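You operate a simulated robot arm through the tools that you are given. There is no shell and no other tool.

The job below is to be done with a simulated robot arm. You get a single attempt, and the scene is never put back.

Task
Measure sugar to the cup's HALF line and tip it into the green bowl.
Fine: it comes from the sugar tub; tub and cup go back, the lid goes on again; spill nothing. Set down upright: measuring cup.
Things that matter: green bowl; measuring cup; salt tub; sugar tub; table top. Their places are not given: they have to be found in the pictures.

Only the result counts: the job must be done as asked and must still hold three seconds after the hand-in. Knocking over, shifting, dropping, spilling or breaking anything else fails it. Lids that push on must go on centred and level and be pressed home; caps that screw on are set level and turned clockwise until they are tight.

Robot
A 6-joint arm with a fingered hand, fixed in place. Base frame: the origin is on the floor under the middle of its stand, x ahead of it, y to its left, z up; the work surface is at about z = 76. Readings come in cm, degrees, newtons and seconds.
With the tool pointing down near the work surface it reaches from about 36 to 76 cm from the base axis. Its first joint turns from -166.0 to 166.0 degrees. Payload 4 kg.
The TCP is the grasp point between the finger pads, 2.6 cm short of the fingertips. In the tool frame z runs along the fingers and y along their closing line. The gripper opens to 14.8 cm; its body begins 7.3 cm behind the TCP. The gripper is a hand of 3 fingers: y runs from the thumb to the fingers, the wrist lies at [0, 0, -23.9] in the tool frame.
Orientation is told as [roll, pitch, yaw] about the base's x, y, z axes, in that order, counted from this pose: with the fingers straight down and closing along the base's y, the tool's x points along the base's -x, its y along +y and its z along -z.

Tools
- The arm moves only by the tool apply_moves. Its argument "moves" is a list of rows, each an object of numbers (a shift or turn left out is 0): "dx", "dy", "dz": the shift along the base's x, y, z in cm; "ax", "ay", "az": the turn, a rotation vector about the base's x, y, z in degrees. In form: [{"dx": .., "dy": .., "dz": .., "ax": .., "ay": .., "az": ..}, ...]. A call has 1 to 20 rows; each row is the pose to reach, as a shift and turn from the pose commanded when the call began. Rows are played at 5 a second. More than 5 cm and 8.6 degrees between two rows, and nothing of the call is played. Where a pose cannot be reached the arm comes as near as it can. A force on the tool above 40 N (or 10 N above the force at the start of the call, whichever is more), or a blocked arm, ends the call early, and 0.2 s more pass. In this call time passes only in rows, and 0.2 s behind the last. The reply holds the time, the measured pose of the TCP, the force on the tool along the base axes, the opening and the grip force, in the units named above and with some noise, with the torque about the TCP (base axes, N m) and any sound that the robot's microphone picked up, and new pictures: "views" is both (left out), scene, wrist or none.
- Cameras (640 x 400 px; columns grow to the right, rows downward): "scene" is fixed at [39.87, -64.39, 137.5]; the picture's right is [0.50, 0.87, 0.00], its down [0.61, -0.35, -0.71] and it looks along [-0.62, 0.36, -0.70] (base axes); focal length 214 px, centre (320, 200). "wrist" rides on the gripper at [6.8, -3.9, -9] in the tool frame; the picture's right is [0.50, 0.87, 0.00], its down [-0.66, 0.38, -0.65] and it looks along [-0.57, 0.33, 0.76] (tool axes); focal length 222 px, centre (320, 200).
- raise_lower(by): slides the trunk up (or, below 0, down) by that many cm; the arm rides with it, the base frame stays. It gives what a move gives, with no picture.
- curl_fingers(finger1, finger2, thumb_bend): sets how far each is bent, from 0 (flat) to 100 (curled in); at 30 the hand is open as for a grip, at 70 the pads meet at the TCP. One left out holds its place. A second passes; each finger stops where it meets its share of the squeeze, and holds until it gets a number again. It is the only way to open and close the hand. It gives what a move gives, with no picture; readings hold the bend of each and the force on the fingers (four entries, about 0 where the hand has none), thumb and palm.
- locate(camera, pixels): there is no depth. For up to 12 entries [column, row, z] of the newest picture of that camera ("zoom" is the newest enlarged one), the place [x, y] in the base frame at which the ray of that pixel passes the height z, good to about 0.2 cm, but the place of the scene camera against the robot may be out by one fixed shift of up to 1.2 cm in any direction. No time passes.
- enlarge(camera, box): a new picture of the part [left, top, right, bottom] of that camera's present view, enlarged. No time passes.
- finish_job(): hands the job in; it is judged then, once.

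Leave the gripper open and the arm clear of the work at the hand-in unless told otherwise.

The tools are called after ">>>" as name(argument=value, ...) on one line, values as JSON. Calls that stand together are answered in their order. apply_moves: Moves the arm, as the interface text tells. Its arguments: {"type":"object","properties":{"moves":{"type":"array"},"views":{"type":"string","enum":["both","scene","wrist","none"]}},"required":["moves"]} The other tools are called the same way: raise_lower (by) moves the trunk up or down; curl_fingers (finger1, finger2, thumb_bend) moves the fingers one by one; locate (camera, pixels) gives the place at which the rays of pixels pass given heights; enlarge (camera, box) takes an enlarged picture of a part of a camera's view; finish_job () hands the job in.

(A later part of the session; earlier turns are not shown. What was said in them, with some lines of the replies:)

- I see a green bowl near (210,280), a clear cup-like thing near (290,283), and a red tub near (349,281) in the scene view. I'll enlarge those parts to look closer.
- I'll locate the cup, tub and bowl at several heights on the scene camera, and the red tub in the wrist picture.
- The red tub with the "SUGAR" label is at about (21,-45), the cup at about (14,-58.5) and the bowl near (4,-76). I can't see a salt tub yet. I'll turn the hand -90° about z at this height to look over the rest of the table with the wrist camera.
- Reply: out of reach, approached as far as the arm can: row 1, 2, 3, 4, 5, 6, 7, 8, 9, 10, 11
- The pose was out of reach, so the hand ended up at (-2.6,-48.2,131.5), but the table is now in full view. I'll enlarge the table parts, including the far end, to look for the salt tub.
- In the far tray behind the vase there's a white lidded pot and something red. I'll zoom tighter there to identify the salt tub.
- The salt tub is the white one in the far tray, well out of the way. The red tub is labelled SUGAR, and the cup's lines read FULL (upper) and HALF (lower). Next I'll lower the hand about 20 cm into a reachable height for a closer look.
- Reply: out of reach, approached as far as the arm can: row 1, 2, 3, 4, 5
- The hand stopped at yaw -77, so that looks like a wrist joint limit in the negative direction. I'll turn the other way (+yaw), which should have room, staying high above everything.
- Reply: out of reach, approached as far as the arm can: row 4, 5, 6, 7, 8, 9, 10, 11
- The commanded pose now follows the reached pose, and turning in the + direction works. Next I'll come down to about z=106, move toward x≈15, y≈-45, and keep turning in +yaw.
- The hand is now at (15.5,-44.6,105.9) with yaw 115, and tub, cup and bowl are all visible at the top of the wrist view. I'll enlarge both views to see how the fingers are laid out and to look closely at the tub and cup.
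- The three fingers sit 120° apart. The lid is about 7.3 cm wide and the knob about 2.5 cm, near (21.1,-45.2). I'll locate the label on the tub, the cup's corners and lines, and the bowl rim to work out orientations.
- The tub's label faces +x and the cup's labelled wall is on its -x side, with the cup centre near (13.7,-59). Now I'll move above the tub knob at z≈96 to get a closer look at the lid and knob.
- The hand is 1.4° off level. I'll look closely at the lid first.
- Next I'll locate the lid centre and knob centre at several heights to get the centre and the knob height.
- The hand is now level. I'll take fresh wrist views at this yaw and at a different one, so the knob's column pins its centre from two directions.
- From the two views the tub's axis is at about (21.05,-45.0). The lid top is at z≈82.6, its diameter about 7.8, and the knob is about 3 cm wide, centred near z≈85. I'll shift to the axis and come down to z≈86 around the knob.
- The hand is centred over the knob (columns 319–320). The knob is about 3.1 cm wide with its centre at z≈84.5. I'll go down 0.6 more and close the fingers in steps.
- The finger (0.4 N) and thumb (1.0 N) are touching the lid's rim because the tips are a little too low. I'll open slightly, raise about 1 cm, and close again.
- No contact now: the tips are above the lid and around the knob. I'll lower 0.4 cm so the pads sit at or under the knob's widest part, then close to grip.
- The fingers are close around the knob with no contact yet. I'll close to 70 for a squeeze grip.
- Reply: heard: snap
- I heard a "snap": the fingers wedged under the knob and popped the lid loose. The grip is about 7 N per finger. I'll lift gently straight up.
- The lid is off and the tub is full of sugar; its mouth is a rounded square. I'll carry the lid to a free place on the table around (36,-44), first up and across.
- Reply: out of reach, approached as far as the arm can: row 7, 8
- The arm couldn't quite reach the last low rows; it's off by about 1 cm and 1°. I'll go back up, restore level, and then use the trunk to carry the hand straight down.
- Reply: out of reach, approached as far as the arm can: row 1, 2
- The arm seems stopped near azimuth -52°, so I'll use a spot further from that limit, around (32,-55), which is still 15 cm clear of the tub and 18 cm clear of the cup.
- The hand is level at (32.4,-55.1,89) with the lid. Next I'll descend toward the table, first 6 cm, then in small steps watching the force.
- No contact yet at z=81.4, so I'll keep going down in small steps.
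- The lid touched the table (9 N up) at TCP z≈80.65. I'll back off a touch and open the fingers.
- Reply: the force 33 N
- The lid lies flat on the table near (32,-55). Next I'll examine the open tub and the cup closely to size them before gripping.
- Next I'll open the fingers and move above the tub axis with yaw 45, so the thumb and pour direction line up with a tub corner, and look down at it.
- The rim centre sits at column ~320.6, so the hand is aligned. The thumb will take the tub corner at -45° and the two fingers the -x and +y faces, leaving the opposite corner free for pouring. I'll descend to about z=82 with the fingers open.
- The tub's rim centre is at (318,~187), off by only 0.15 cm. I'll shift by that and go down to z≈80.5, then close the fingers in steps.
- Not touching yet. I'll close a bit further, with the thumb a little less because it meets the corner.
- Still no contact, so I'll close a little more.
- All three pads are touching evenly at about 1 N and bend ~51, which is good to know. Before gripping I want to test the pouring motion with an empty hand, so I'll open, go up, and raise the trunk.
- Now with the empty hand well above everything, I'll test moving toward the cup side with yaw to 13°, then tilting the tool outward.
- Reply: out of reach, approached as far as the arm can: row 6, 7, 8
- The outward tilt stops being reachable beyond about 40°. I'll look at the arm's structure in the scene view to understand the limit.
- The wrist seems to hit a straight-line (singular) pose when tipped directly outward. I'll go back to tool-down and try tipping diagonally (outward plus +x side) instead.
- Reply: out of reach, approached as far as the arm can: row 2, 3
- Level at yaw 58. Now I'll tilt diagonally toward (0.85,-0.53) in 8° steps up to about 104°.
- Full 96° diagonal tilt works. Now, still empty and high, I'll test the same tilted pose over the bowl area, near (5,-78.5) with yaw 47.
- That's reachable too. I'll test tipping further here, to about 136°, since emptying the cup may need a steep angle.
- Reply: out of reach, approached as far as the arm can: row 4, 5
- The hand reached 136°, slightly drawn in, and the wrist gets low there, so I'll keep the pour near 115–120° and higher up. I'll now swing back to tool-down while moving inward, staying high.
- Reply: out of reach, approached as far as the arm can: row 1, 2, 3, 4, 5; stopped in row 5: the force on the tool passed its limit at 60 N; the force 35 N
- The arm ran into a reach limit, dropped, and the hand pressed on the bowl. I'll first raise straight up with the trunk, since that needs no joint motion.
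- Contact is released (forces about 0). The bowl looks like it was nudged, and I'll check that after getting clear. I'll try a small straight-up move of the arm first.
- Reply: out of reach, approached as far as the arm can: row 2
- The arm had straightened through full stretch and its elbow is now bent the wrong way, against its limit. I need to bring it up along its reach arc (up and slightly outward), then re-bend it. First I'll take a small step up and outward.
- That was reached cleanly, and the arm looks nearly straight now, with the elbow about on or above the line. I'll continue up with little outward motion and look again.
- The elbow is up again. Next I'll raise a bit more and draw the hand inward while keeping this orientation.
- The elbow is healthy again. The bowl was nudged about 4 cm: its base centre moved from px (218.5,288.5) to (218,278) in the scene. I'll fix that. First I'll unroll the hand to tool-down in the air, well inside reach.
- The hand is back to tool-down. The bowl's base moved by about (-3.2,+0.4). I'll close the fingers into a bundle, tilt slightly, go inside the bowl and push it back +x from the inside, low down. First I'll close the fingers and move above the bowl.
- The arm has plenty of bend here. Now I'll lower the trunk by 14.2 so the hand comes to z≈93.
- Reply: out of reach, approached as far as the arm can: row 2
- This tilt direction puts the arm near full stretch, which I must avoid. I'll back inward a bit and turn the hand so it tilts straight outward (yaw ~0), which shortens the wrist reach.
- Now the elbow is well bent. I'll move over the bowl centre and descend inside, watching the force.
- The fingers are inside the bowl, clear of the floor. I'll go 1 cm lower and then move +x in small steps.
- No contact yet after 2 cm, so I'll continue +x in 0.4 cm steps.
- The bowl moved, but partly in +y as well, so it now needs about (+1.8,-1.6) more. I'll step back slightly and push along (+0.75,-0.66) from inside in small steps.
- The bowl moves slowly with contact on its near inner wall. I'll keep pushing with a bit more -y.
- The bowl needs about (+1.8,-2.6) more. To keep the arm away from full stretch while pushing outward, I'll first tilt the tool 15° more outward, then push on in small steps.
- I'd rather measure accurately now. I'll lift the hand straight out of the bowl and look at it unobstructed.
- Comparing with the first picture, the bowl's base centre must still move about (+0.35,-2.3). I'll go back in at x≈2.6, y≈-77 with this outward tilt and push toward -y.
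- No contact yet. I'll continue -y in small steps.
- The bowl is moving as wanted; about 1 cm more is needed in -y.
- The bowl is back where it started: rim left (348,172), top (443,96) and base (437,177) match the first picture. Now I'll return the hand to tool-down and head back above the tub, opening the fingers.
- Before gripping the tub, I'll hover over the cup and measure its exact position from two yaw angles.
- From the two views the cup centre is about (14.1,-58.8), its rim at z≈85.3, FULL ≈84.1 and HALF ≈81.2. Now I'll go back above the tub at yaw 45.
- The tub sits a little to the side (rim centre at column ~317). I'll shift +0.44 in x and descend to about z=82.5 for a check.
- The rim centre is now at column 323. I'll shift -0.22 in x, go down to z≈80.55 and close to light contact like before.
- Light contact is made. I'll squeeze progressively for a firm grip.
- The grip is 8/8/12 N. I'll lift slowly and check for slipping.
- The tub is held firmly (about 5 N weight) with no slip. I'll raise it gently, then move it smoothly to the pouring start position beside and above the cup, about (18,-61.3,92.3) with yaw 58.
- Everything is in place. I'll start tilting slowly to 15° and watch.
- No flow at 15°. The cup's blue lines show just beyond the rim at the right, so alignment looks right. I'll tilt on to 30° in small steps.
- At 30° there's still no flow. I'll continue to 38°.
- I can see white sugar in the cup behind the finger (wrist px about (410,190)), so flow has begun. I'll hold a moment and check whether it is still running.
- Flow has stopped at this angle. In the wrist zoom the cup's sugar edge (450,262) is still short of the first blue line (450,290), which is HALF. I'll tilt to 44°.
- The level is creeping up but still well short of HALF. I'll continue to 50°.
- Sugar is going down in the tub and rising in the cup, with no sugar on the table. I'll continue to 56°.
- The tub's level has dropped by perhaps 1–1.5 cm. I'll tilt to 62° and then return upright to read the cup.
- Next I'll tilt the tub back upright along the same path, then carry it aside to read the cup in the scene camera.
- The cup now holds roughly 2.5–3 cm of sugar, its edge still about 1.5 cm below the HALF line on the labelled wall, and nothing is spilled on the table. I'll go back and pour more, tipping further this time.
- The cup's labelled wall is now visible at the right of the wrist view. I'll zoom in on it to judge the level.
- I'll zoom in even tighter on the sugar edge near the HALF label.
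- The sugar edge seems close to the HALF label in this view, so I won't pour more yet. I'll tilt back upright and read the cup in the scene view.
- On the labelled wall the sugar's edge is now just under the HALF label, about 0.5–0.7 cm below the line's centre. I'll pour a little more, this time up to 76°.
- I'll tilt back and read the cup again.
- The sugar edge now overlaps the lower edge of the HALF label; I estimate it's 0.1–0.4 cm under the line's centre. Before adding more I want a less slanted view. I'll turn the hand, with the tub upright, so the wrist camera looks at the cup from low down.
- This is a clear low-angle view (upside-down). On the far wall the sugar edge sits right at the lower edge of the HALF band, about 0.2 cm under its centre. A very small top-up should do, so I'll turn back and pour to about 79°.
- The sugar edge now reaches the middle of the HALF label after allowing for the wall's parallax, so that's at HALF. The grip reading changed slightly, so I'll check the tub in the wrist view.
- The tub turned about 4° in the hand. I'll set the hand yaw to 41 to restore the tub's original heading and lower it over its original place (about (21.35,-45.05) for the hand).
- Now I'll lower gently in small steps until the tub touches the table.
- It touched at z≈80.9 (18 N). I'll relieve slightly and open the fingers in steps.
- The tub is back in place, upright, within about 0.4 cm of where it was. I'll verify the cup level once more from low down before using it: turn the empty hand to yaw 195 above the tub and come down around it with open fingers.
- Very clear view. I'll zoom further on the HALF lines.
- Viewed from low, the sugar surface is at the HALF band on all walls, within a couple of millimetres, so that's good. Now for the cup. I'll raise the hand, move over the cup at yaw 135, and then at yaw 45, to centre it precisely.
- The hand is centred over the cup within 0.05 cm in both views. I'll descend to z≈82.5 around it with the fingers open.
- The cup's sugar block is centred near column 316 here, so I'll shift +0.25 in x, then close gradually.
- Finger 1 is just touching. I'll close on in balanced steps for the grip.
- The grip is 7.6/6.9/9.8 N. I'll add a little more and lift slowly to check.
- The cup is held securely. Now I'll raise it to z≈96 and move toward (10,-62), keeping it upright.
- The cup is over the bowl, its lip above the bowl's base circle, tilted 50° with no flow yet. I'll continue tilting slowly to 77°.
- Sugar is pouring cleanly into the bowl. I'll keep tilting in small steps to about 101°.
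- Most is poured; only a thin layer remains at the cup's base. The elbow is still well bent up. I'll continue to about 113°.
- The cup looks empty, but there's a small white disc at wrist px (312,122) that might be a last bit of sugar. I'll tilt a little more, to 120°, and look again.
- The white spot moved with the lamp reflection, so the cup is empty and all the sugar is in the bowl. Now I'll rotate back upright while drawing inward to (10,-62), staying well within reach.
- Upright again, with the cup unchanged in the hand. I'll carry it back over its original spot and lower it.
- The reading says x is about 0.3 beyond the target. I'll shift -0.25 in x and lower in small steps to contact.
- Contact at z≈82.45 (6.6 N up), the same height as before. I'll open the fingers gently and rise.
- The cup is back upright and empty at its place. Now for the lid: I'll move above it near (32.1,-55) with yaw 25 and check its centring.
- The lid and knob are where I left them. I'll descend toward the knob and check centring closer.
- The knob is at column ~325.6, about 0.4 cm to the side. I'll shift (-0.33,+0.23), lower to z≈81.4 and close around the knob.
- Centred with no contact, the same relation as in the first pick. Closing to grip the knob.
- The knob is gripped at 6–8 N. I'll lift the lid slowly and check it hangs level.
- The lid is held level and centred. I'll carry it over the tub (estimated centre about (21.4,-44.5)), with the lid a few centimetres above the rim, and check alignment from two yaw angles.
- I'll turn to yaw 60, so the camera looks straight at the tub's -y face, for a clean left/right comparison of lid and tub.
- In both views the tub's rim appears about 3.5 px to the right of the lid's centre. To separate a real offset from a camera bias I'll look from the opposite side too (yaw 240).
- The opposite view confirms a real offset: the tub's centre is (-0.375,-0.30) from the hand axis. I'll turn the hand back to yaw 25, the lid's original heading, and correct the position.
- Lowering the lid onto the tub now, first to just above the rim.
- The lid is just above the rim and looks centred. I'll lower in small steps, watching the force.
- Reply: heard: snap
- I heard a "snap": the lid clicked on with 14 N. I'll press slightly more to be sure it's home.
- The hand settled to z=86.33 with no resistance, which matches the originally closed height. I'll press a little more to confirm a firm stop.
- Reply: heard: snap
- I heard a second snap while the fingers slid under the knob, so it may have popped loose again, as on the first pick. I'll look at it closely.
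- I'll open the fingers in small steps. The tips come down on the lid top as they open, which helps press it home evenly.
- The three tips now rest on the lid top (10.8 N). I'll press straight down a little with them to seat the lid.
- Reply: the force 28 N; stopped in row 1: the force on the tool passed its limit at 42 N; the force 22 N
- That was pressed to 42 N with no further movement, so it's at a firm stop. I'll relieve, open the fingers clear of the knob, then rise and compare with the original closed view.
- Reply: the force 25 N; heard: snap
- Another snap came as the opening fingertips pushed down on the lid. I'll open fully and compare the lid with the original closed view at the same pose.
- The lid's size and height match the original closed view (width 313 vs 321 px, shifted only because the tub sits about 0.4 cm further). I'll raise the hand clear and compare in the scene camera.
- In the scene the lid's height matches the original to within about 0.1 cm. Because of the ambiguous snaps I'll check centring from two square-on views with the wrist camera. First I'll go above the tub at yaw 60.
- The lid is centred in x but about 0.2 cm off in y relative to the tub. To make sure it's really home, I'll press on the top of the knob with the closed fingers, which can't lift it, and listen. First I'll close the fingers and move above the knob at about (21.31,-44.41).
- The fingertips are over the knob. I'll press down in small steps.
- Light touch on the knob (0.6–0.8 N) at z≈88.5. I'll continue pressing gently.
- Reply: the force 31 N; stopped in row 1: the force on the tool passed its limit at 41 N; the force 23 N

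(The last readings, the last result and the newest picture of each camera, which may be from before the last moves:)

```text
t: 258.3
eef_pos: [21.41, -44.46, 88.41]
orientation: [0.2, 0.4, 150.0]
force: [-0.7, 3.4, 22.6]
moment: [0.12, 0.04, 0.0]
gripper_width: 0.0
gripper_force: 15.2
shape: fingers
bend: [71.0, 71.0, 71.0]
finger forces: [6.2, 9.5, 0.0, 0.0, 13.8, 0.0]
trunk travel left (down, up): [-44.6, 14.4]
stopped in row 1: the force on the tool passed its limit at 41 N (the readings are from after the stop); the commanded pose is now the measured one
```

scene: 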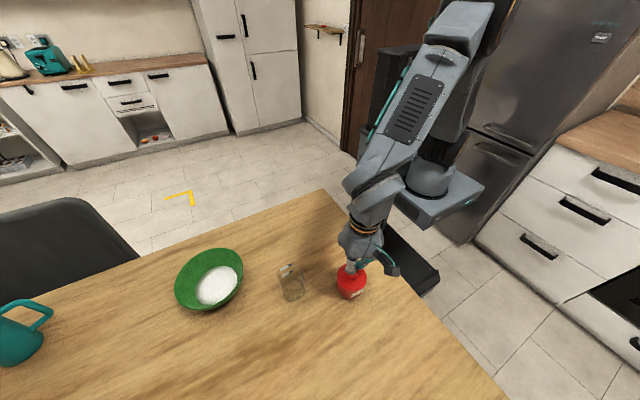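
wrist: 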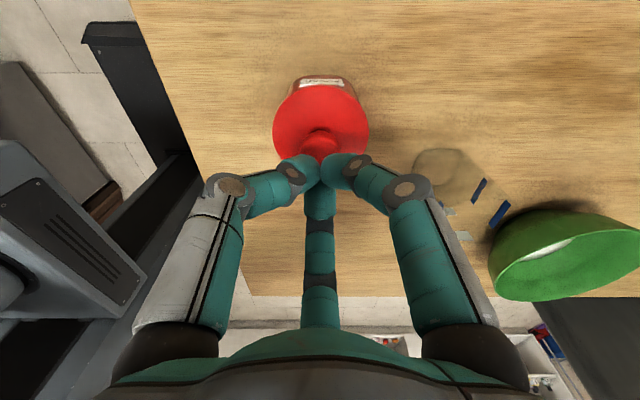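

Pressed evenly to 41 N with no movement and no snap, so the lid is firmly home. I'll rise straight up, move away and open the hand.

>>> apply_moves(moves=[{"dz": 1}, {"dz": 4}, {"dz": 8}, {"dz": 12}, {"dz": 14, "dx": -3, "dy": 2}, {"dz": 15, "dx": -7, "dy": 4}, {"dz": 16, "dx": -11, "dy": 5}], views="none")

>>> curl_fingers(finger1=30, finger2=30, thumb_bend=30)

>>> apply_moves(moves=[{"dz": 0}])

>>> enlarge(camera="scene", box=[260, 240, 388, 320])

>>> enlarge(camera="scene", box=[0, 200, 320, 400])

```text
t: 259.9
eef_pos: [10.32, -39.45, 104.04]
orientation: [-0.1, 0.2, 149.9]
force: [-0.6, 0.4, 0.9]
moment: [0.0, 0.02, 0.02]
gripper_width: 0.0
gripper_force: 0.0
shape: fingers
bend: [70.0, 70.0, 70.0]
finger forces: [0.1, 0.1, 0.0, 0.1, 0.1, 0.0]
trunk travel left (down, up): [-44.6, 14.4]
```

```text
t: 260.9
eef_pos: [10.3, -39.58, 103.97]
orientation: [-0.1, 0.1, 150.0]
force: [-0.8, 0.7, -0.5]
moment: [0.02, 0.02, -0.01]
gripper_width: 12.68
gripper_force: 0.0
shape: fingers
bend: [30.0, 30.0, 30.0]
finger forces: [0.0, 0.1, 0.1, 0.0, 0.0, 0.0]
trunk travel left (down, up): [-44.6, 14.4]
```

```text
t: 261.3
eef_pos: [10.24, -39.5, 104.04]
orientation: [0.0, 0.2, 150.0]
force: [-1.2, -1.4, 0.1]
moment: [0.02, 0.02, -0.01]
gripper_width: 12.65
gripper_force: 0.2
shape: fingers
bend: [30.0, 30.0, 30.0]
finger forces: [0.0, 0.0, 0.0, 0.1, 0.0, 0.0]
trunk travel left (down, up): [-44.6, 14.4]
```

scene: 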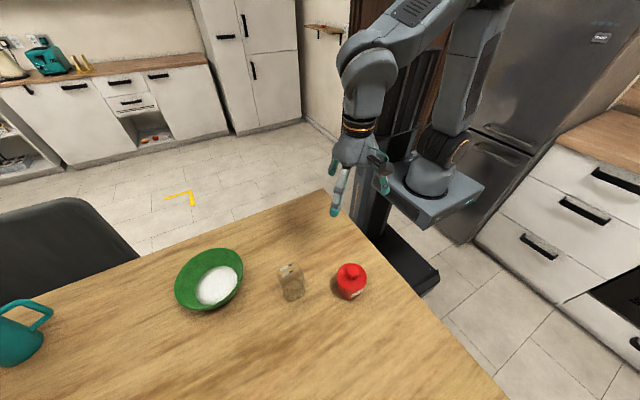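
wrist: 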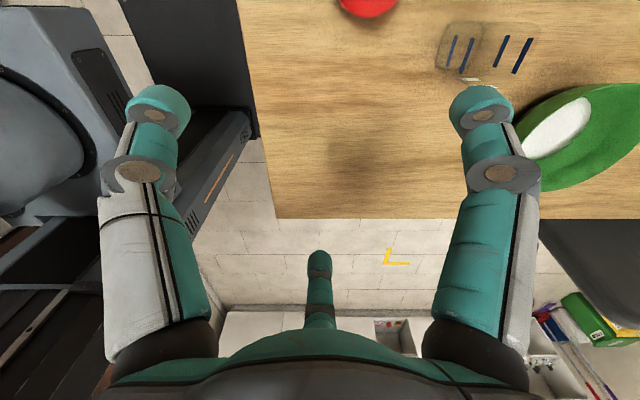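

```text
5.00 times, centred on (324, 280) of scene
```

zoom: 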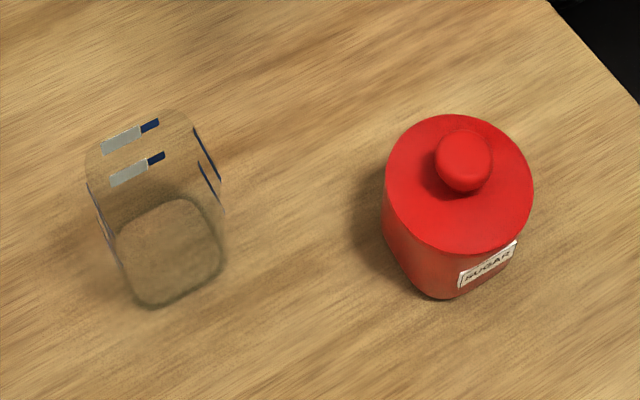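

```text
2.00 times, centred on (160, 300) of scene
```

zoom: 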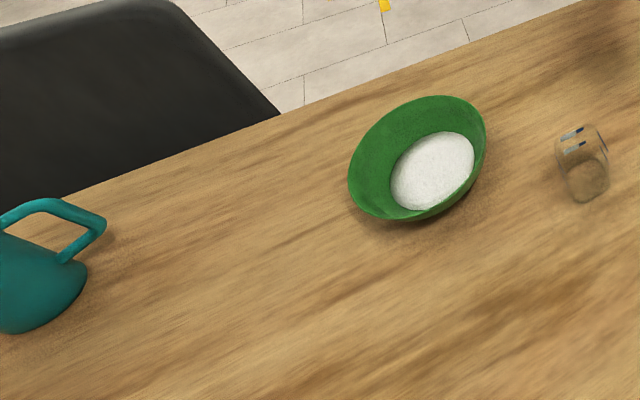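

Final check: the sugar is in the green bowl, which is back at its original place. The cup stands upright and empty in its place. The sugar tub is back with its lid level and pressed home. Nothing is visible on the table. The hand is open and clear, so I'm handing in.

>>> finish_job()

```text
The job is handed in.
```

The job is handed in. The sugar was measured to the HALF line, within a few millimetres as far as I could see, and tipped into the green bowl.

- **Spills:** I saw no sugar on the table in any view.
- **Bowl:** while testing a pour with the hand empty, the arm hit its reach limit and the hand came down on the bowl. That shifted the bowl about 4 cm. I pushed it back, and it matched the first picture to within about 0.3 cm.
- **Cup:** it is upright and empty, about 0.3 cm from where it started.
- **Sugar tub:** it came from the red tub labelled SUGAR, which is now about 0.4 cm from its original spot.
- **Lid:** it is on and level, at the same height as before. I heard three snaps while fitting it, and at least one may have been it popping off again. After the last snap I pressed straight down on the knob with about 41 N and it did not move. It sits about 0.2 cm off-centre to one side.

The salt tub was never touched, and the hand is open and clear of the work.
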